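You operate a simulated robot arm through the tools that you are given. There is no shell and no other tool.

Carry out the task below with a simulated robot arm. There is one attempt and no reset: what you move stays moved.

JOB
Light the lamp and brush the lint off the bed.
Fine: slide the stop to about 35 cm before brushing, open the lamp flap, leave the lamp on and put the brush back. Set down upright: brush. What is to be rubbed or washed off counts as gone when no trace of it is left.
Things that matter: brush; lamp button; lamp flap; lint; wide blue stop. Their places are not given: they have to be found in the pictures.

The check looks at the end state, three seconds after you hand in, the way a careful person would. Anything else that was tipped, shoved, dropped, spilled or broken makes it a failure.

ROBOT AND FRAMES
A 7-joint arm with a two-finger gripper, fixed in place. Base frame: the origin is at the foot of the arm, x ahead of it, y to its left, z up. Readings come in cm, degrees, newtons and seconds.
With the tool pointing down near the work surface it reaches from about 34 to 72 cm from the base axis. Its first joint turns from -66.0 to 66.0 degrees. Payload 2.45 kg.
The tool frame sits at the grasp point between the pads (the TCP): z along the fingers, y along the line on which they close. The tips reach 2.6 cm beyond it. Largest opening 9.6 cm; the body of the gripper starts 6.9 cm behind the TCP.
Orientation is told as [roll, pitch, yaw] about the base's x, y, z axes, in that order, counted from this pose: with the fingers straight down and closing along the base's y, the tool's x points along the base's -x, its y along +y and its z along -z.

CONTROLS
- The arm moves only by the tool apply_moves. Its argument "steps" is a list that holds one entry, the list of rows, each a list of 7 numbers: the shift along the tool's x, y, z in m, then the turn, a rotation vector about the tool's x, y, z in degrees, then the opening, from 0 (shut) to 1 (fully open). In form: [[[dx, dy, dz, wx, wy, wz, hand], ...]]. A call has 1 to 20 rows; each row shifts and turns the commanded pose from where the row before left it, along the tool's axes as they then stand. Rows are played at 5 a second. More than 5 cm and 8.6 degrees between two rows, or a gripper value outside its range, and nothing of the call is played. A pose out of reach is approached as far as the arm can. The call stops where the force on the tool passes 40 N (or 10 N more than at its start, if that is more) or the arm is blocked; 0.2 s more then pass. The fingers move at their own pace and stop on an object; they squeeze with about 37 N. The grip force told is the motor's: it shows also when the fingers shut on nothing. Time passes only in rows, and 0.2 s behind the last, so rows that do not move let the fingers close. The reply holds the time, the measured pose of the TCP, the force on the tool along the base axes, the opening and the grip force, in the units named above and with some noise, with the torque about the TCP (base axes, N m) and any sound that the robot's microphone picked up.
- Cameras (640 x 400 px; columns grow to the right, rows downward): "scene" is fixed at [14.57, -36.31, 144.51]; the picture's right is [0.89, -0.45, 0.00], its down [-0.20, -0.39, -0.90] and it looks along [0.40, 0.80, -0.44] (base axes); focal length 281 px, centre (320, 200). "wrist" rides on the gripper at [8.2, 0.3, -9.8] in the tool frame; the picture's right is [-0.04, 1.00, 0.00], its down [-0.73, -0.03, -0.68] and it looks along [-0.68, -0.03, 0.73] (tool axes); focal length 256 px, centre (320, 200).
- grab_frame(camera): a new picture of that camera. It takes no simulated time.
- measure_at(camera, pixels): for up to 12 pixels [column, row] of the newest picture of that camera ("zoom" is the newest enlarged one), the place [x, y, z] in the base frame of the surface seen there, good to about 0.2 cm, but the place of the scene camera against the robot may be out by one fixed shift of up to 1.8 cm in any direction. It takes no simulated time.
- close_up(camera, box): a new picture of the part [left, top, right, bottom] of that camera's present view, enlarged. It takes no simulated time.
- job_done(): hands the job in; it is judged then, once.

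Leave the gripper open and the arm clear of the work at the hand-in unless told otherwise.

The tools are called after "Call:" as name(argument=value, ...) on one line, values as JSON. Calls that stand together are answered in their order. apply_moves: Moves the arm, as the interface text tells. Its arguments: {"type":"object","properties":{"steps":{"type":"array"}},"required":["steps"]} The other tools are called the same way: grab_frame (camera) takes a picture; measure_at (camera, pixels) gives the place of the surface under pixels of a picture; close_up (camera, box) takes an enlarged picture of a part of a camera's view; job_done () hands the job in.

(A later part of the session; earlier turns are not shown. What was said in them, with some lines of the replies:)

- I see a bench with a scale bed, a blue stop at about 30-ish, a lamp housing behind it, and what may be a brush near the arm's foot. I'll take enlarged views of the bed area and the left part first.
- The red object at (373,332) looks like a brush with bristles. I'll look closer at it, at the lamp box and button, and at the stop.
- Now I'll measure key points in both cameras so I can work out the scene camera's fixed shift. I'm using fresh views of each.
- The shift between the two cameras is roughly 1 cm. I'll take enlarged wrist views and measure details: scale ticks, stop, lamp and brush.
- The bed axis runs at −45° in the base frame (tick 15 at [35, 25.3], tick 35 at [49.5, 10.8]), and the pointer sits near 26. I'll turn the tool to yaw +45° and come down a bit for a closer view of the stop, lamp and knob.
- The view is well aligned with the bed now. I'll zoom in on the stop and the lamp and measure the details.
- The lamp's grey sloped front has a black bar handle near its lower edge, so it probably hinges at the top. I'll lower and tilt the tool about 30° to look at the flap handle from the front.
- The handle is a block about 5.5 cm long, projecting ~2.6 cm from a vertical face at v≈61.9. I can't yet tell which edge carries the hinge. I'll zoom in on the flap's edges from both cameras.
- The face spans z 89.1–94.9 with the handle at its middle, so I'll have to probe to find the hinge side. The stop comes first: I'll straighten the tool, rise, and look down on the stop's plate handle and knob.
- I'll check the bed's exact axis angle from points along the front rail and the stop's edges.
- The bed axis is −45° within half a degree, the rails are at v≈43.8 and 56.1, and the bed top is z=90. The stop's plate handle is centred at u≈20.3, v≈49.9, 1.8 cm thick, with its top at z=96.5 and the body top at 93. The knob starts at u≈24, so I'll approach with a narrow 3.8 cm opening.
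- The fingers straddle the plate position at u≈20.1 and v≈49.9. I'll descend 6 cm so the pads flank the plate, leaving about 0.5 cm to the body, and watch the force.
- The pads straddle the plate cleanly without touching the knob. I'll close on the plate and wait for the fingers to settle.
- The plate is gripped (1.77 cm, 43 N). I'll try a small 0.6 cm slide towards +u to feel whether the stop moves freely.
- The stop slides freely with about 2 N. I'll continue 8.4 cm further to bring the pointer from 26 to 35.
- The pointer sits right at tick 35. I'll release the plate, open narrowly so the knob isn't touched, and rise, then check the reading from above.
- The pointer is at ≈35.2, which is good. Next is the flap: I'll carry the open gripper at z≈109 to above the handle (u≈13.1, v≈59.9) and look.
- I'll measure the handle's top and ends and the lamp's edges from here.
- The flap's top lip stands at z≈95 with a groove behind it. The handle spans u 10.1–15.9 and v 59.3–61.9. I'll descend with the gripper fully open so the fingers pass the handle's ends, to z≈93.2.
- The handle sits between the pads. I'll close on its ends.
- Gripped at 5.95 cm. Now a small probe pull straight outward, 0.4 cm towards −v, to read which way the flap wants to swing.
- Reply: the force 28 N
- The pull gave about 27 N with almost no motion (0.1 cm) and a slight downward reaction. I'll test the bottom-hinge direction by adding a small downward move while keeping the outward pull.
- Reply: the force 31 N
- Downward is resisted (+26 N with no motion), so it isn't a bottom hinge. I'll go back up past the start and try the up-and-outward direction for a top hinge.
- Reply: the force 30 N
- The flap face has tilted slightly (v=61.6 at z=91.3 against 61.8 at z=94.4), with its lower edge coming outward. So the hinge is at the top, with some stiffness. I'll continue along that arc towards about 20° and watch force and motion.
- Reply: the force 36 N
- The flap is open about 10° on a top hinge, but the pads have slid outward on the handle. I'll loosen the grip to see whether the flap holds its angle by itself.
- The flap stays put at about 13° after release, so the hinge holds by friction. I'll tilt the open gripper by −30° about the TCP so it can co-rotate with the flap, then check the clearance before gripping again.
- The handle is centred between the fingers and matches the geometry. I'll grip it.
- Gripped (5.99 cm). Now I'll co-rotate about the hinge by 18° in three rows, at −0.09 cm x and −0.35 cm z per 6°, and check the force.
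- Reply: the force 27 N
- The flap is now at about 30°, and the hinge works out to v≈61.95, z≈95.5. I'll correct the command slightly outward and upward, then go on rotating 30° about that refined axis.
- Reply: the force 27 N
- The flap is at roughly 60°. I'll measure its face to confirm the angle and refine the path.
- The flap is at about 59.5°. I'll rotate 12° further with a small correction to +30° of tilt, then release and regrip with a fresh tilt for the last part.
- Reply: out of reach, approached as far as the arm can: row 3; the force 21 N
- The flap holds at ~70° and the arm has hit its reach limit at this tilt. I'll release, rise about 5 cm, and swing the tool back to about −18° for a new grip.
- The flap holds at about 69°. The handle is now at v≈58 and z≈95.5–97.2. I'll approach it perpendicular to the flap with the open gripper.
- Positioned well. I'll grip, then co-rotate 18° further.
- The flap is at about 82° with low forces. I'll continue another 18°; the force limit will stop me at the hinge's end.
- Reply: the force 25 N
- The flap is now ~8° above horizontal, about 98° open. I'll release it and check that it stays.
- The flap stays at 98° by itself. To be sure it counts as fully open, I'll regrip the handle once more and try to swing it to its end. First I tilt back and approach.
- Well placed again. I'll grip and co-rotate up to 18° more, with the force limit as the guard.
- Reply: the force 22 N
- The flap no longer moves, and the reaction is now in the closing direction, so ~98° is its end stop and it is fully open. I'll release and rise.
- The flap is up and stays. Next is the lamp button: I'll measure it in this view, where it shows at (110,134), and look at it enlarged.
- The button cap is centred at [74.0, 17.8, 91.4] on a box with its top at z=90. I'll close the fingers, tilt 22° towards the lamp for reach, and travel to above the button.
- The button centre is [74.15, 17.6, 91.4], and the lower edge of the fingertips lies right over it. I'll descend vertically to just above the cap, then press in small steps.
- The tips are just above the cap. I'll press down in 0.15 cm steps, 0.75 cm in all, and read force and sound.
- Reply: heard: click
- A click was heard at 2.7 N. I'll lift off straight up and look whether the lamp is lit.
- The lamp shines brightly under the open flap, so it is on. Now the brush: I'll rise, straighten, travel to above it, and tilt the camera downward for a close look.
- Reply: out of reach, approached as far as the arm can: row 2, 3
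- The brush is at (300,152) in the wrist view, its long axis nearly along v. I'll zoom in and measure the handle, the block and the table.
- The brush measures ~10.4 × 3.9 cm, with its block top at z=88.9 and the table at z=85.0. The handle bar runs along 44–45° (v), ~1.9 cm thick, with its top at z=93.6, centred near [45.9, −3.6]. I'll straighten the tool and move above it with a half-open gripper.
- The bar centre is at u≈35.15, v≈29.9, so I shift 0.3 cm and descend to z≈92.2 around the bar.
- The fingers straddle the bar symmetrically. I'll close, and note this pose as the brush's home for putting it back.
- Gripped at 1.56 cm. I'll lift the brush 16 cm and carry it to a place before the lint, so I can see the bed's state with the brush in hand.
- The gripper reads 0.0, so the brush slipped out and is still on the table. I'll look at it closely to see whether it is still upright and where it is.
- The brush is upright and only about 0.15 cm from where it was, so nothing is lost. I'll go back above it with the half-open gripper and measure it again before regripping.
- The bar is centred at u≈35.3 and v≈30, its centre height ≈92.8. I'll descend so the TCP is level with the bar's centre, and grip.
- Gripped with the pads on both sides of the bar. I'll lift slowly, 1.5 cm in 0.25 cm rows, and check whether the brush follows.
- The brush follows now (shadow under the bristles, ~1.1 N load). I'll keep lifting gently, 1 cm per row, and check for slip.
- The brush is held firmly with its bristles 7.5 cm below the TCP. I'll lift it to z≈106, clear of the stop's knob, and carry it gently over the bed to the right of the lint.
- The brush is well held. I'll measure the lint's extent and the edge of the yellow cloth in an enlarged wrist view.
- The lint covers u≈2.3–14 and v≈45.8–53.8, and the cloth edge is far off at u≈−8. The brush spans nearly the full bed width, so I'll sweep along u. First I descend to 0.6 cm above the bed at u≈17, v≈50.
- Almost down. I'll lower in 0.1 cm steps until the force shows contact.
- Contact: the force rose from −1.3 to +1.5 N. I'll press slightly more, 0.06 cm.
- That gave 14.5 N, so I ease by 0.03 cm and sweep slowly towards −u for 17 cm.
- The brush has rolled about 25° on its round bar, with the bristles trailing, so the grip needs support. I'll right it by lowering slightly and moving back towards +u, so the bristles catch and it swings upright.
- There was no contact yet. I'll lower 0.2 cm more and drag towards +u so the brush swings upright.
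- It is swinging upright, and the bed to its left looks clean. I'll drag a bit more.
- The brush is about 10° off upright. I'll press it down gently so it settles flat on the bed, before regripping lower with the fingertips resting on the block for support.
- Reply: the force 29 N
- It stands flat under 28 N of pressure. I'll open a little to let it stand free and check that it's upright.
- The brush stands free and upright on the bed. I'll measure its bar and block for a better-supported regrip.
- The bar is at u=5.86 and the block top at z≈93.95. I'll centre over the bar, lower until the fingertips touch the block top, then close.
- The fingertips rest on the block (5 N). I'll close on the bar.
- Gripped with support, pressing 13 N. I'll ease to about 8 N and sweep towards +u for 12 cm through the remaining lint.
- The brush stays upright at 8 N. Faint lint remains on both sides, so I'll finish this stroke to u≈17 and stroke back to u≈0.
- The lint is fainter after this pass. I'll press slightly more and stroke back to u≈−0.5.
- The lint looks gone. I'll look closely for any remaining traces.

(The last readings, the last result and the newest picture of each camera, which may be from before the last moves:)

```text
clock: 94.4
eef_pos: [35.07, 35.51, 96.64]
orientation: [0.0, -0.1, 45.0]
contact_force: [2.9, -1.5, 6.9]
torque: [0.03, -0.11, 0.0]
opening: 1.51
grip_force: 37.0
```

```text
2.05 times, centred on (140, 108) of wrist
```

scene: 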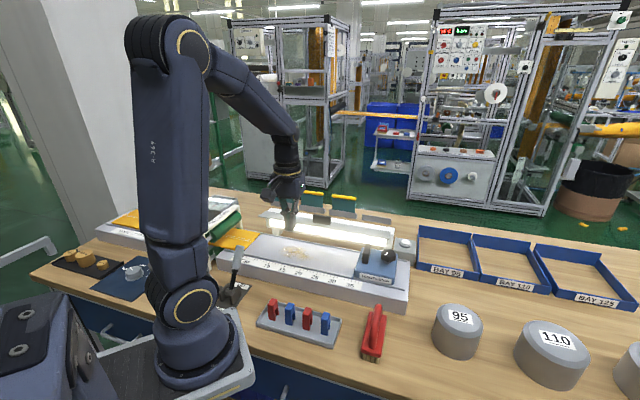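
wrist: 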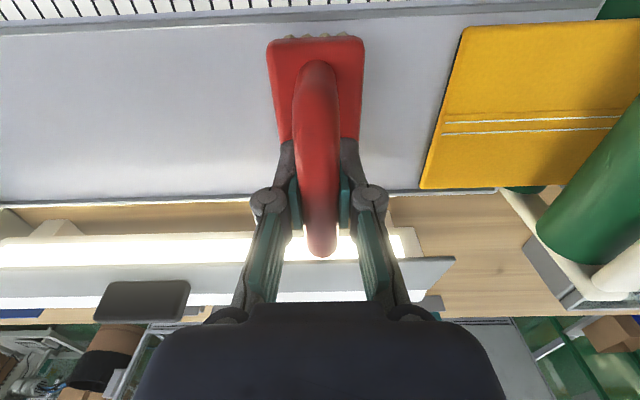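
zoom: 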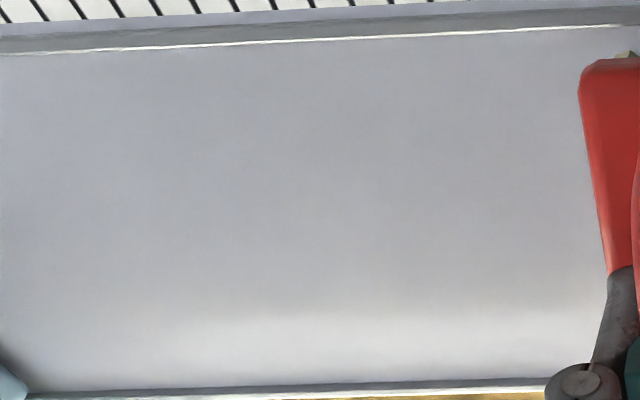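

The bed is clean. For certainty I'll make one more stroke back to u≈17, which also takes me towards the way home.

Call:
apply_moves(steps=[[[0, -0.005, 0, 0, 0, 0, 0], [0, -0.01, 0, 0, 0, 0, 0], [0, -0.01, 0, 0, 0, 0, 0], [0, -0.01, 0, 0, 0, 0, 0], [0, -0.01, 0, 0, 0, 0, 0], [0, -0.01, 0, 0, 0, 0, 0], [0, -0.01, 0, 0, 0, 0, 0], [0, -0.01, 0, 0, 0, 0, 0], [0, -0.01, 0, 0, 0, 0, 0], [0, -0.01, 0, 0, 0, 0, 0], [0, -0.01, 0, 0, 0, 0, 0], [0, -0.01, 0, 0, 0, 0, 0], [0, -0.01, 0, 0, 0, 0, 0], [0, -0.01, 0, 0, 0, 0, 0], [0, -0.01, 0, 0, 0, 0, 0], [0, -0.01, 0, 0, 0, 0, 0], [0, -0.01, 0, 0, 0, 0, 0], [0, -0.006, 0, 0, 0, 0, 0], [0, 0, 0, 0, 0, 0, 0]]])

Call:
grab_frame(camera="wrist")

Call:
close_up(camera="scene", box=[230, 210, 350, 290])

```text
clock: 98.4
eef_pos: [47.16, 23.51, 96.46]
orientation: [0.0, -0.1, 45.0]
contact_force: [-3.7, 2.8, 11.7]
torque: [-0.19, 0.26, -0.13]
opening: 1.56
grip_force: 37.2
```

```text
taken
```

wrist: 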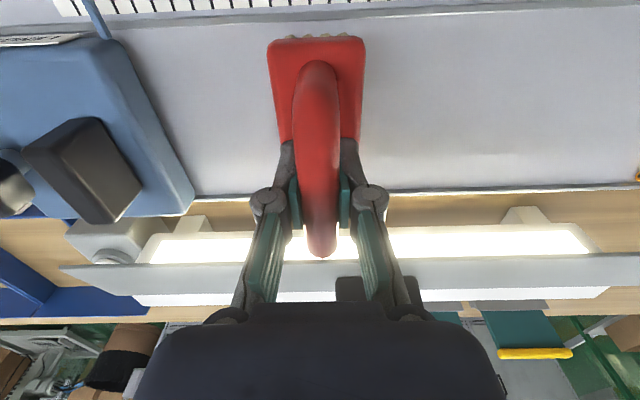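

```text
5.00 times, centred on (290, 250) of scene
```

zoom: 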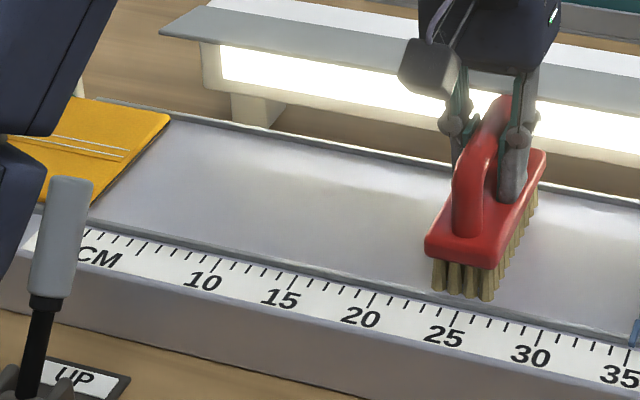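

The bed is clean all along the sweep. Now I lift gently and carry the brush back towards its home (TCP about u=35.1, v=30.2).

Call:
apply_moves(steps=[[[0, 0, -0.0025, 0, 0, 0, 0], [0, 0, -0.004, 0, 0, 0, 0], [0, 0, -0.007, 0, 0, 0, 0], [0, 0, -0.01, 0, 0, 0, 0], [0, 0, -0.012, 0, 0, 0, 0], [0, 0, -0.013, 0, 0, 0, 0], [0, 0, -0.013, 0, 0, 0, 0], [0, 0, -0.009, 0, 0, 0, 0], [0, 0, -0.005, 0, 0, 0, 0], [0, 0, 0, 0, 0, 0, 0]]])

Call:
grab_frame(camera="wrist")

Call:
close_up(camera="scene", box=[240, 190, 400, 300])

```text
clock: 100.6
eef_pos: [47.24, 23.42, 104.08]
orientation: [0.0, 0.0, 45.1]
contact_force: [0.4, 0.2, -1.7]
torque: [0.01, -0.01, 0.0]
opening: 1.51
grip_force: 36.7
```

```text
taken
```

wrist: 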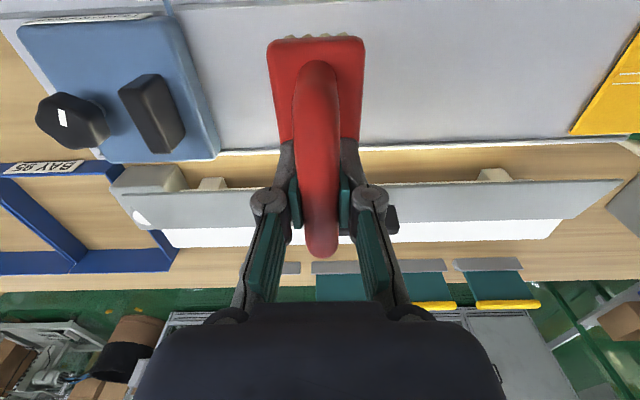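

```text
3.64 times, centred on (320, 245) of scene
```

zoom: 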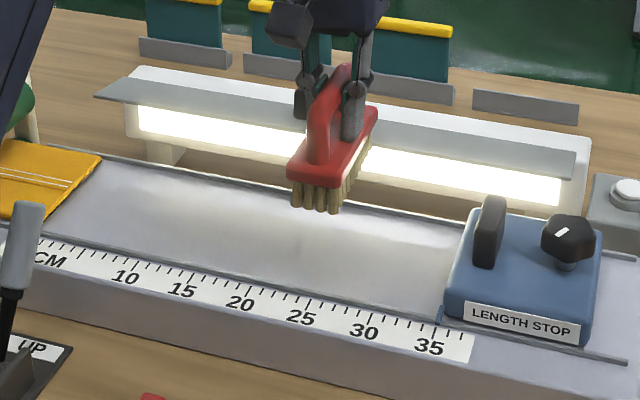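

The brush hangs straight, and the bed looks spotless. I'll carry it gently home, staying at z≈104.

Call:
apply_moves(steps=[[[0.0078, -0.0072, 0, 0, 0, 0, 0], [0.0125, -0.0116, 0, 0, 0, 0, 0], [0.0157, -0.0145, 0, 0, 0, 0, 0], [0.0157, -0.0145, 0, 0, 0, 0, 0], [0.0157, -0.0145, 0, 0, 0, 0, 0], [0.0157, -0.0145, 0, 0, 0, 0, 0], [0.0157, -0.0145, 0, 0, 0, 0, 0], [0.0157, -0.0145, 0, 0, 0, 0, 0], [0.0157, -0.0145, 0, 0, 0, 0, 0], [0.0157, -0.0145, 0, 0, 0, 0, 0], [0.0157, -0.0145, 0, 0, 0, 0, 0], [0.0157, -0.0145, 0, 0, 0, 0, 0], [0.0125, -0.0116, 0, 0, 0, 0, 0], [0.0078, -0.0072, 0, 0, 0, 0, 0], [0, 0, 0, 0, 0, 0, 0]]])

Call:
grab_frame(camera="wrist")

Call:
close_up(camera="scene", box=[320, 240, 440, 350])

```text
clock: 103.8
eef_pos: [46.07, -3.56, 104.04]
orientation: [0.0, -0.1, 45.0]
contact_force: [0.1, -0.6, -2.0]
torque: [-0.02, 0.02, 0.0]
opening: 1.53
grip_force: 36.5
```

```text
taken
```

wrist: 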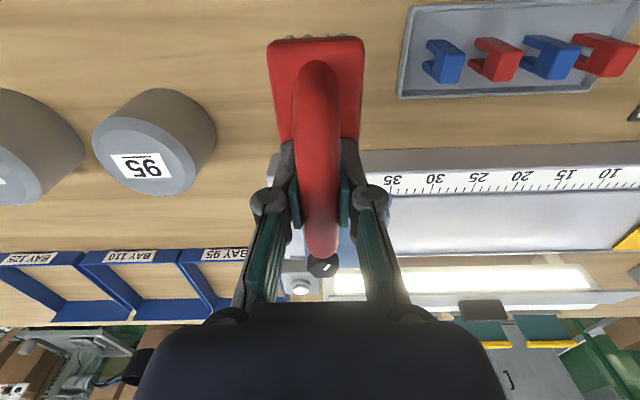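

```text
3.64 times, centred on (380, 295) of scene
```

zoom: 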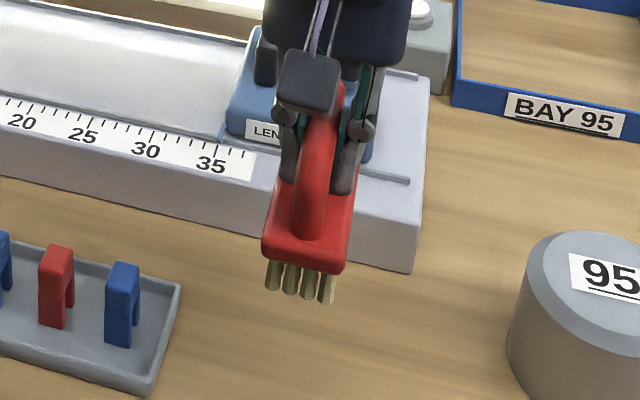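

I'm over home (u=35.09, v=30.06). I'll lower the brush smoothly to just above the table.

Call:
apply_moves(steps=[[[-0.0015, 0, 0.008, 0, 0, 0, 0], [0, 0, 0.015, 0, 0, 0, 0], [0, 0, 0.018, 0, 0, 0, 0], [0, 0, 0.018, 0, 0, 0, 0], [0, 0, 0.018, 0, 0, 0, 0], [0, 0, 0.016, 0, 0, 0, 0], [0, 0, 0.012, 0, 0, 0, 0], [0, 0, 0.008, 0, 0, 0, 0], [0, 0, 0.004, 0, 0, 0, 0], [0, 0, 0, 0, 0, 0, 0]]])

Call:
close_up(camera="scene", box=[320, 270, 440, 370])

```text
clock: 106.0
eef_pos: [46.22, -3.24, 92.45]
orientation: [-0.1, -0.1, 45.0]
contact_force: [-0.8, 0.8, -1.7]
torque: [0.03, 0.02, 0.02]
opening: 1.56
grip_force: 37.6
```

```text
4.00 times, centred on (380, 320) of scene
```

zoom: 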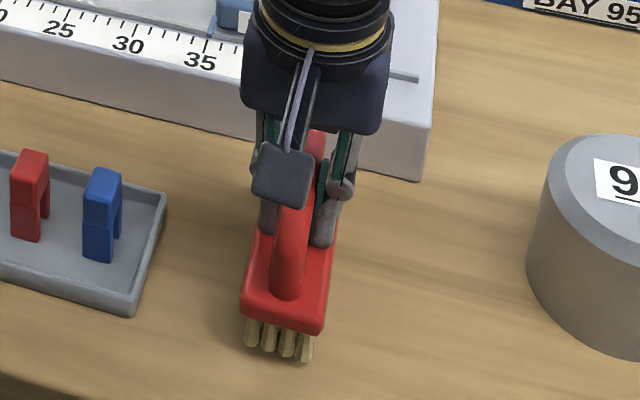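

Bristles are about 0.9 cm above the table. I'll lower in 0.1 cm steps until there is contact.

Call:
apply_moves(steps=[[[0, 0, 0.0015, 0, 0, 0, 0], [0, 0, 0.0015, 0, 0, 0, 0], [0, 0, 0.0015, 0, 0, 0, 0], [0, 0, 0.001, 0, 0, 0, 0], [0, 0, 0.001, 0, 0, 0, 0], [0, 0, 0.001, 0, 0, 0, 0], [0, 0, 0, 0, 0, 0, 0]]])

```text
clock: 107.6
eef_pos: [46.45, -3.38, 91.67]
orientation: [-0.1, -0.2, 45.0]
contact_force: [0.1, 0.6, -1.7]
torque: [0.0, -0.03, -0.01]
opening: 1.53
grip_force: 36.9
```

Call:
apply_moves(steps=[[[0, 0, 0.0007, 0, 0, 0, 0], [0, 0, 0.0007, 0, 0, 0, 0], [0, 0, 0, 0, 0, 0, 0]]])

Call:
close_up(camera="scene", box=[330, 290, 430, 370])

```text
clock: 108.4
eef_pos: [46.27, -3.28, 91.58]
orientation: [-0.1, -0.2, 45.1]
contact_force: [0.0, 2.3, 12.5]
torque: [-0.23, 0.21, 0.04]
opening: 1.55
grip_force: 36.8
```

```text
5.00 times, centred on (380, 330) of scene
```

zoom: 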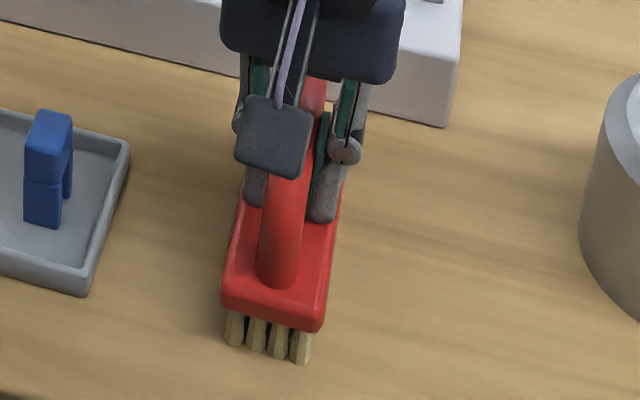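

The brush stands on the table (12.5 N), its outline matching the original picture to within about 0.2 cm. I'll unload slightly, open, and rise straight up.

Call:
apply_moves(steps=[[[0, 0, -0.001, 0, 0, 0, 0], [0, 0, 0, 0, 0, 0, 0.2], [0, 0, 0, 0, 0, 0, 0.35], [0, 0, 0, 0, 0, 0, 0.45], [0, 0, 0, 0, 0, 0, 0.5], [0, 0, -0.01, 0, 0, 0, 0.5], [0, 0, -0.02, 0, 0, 0, 0.5], [0, 0, -0.03, 0, 0, 0, 0.5], [0, 0, -0.04, 0, 0, 0, 0.5], [0, 0, -0.04, 0, 0, 0, 0.7], [0, 0, -0.04, 0, 0, 0, 1], [0, 0, 0, 0, 0, 0, 1]]])

Call:
grab_frame(camera="wrist")

Call:
close_up(camera="scene", box=[330, 290, 430, 370])

Call:
grab_frame(camera="scene")

```text
clock: 111.0
eef_pos: [46.14, -3.51, 109.79]
orientation: [0.0, -0.1, 45.1]
contact_force: [-0.6, -0.8, 0.5]
torque: [-0.02, 0.01, 0.0]
opening: 9.6
grip_force: 0.0
```

```text
taken
```

wrist: 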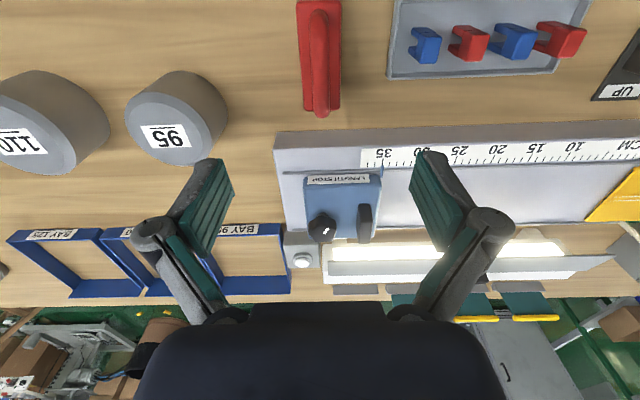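

```text
5.00 times, centred on (380, 330) of scene
```

zoom: 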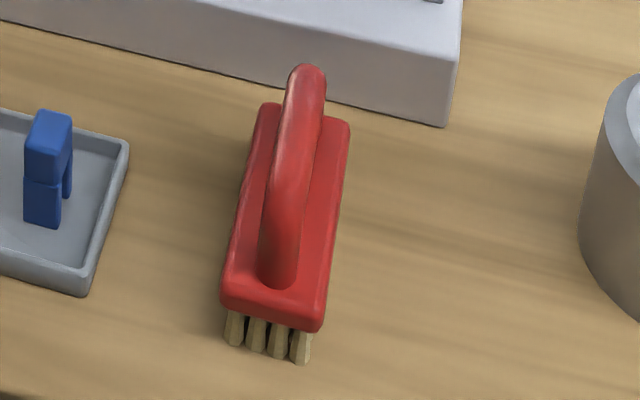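

```text
taken
```

scene: 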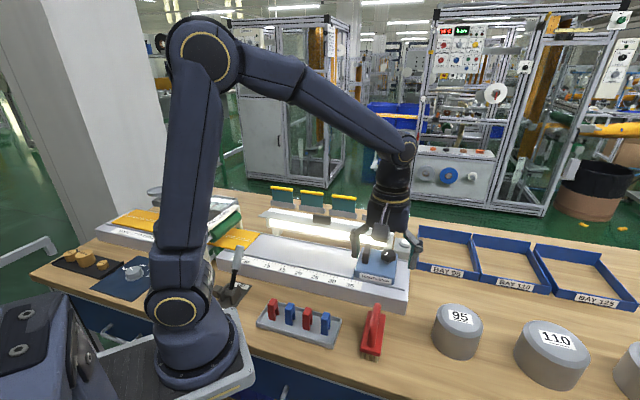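

The brush is back and upright. I'll move the open gripper up over the bed for a final check of lint, stop, flap and lamp.

Call:
apply_moves(steps=[[[-0.015, 0.029, -0.01, 0, 0, 0, 1], [-0.015, 0.029, -0.01, 0, 0, 0, 1], [-0.015, 0.029, -0.01, 0, 0, 0, 1], [-0.015, 0.029, -0.01, 0, 0, 0, 1], [-0.015, 0.029, -0.01, 0, 0, 0, 1], [-0.015, 0.029, -0.01, 0, 0, 0, 1], [-0.015, 0.029, 0, 0, 0, 0, 1], [-0.015, 0.029, 0, 0, 0, 0, 1], [0, 0, 0, 0, 0, 0, 1]]])

Call:
grab_frame(camera="wrist")

Call:
close_up(camera="wrist", box=[240, 40, 560, 180])

Call:
close_up(camera="scene", box=[220, 190, 420, 310])

```text
clock: 113.0
eef_pos: [38.18, 21.57, 115.64]
orientation: [0.1, -0.1, 44.9]
contact_force: [-0.9, 0.7, -0.2]
torque: [-0.01, 0.02, -0.03]
opening: 9.61
grip_force: 0.0
```

```text
taken
```

wrist: 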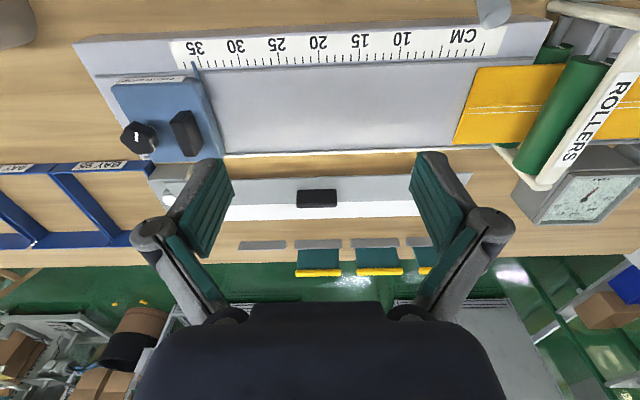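

```text
2.00 times, centred on (400, 110) of wrist
```

zoom: 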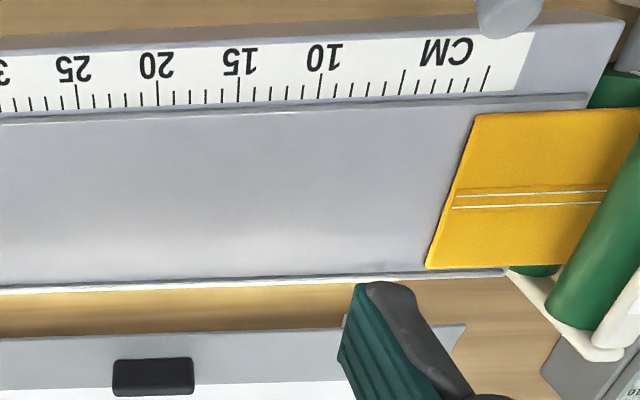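

```text
3.20 times, centred on (320, 250) of scene
```

zoom: 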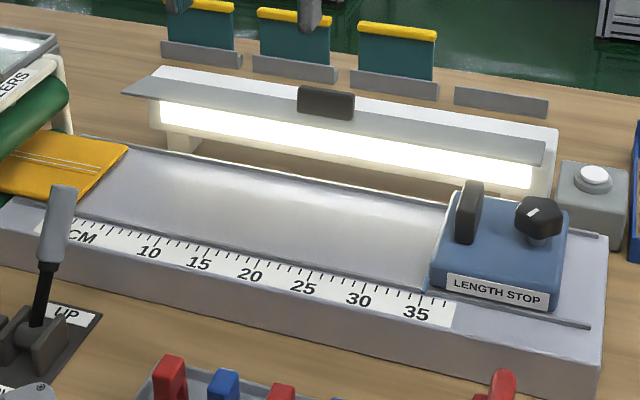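

Everything looks right: clean bed, lamp lit, flap open, stop at ~35. I'll take one last deep zoom on the old lint area, the stop's pointer and the brush.

Call:
close_up(camera="scene", box=[260, 235, 340, 285])

Call:
close_up(camera="wrist", box=[300, 70, 440, 150])

Call:
close_up(camera="wrist", box=[160, 35, 230, 85])

Call:
close_up(camera="scene", box=[250, 290, 480, 370])

```text
8.00 times, centred on (300, 260) of scene
```

zoom: 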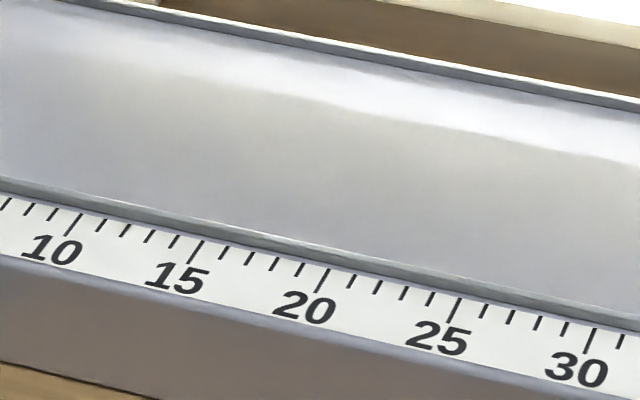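

```text
4.57 times, centred on (370, 110) of wrist
```

zoom: 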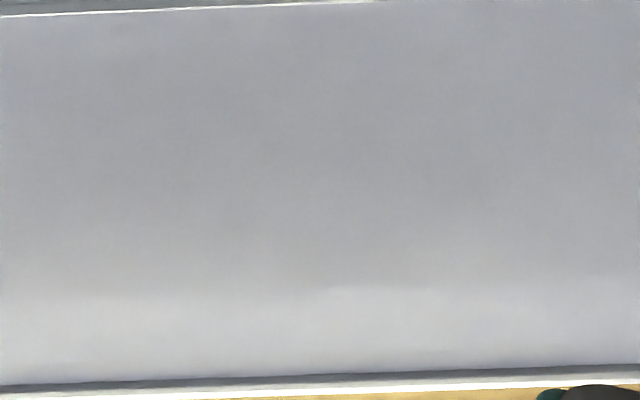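

```text
8.00 times, centred on (195, 60) of wrist
```

zoom: 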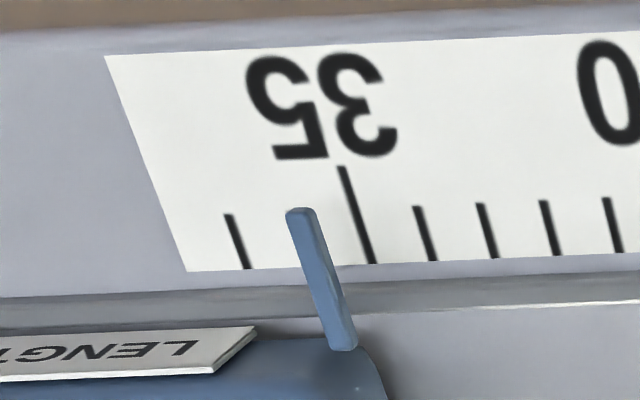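

```text
2.78 times, centred on (365, 330) of scene
```

zoom: 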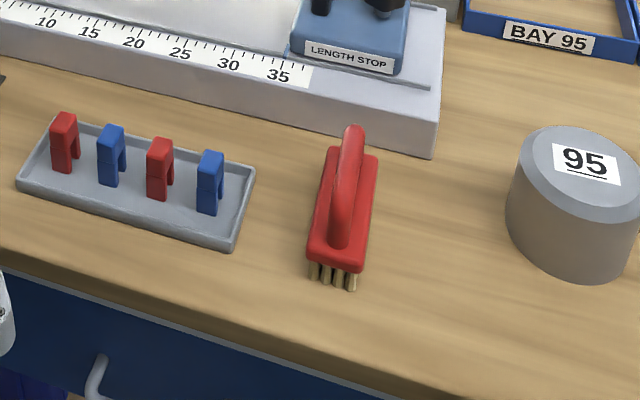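

The bed shows no trace of lint and the stop's pointer is at 35 (the offset in this slanted view is parallax). The lamp is on, the flap is fully open, and the brush stands upright in its place. The gripper is open and the arm is clear, so I hand in.

Call:
job_done()

```text
The job is handed in.
```

The lamp is lit, the lint is brushed off the bed, and the job has been handed in. I don't have the check's verdict yet.

- **Stop:** I slid it from about 26 cm to about 35.2 cm before any brushing. It moved freely, and I left its knob alone.
- **Flap:** it is open to its end stop at about 98° and held there when released.
- **Lamp:** I pressed the button once, heard a click, and the lamp was still on in the last pictures.
- **Lint:** it took several strokes; close-ups of the old lint area show no trace left.
- **Brush:** it is back in its place, upright, within about 0.2 cm of where it started. It slipped out of the gripper on the first lift but stayed upright. It also rolled about 25° in the grip during the first stroke, so I set it down on the bed and regripped it.

The last pictures showed nothing else knocked over or moved. The gripper is open and the arm is clear of the work.
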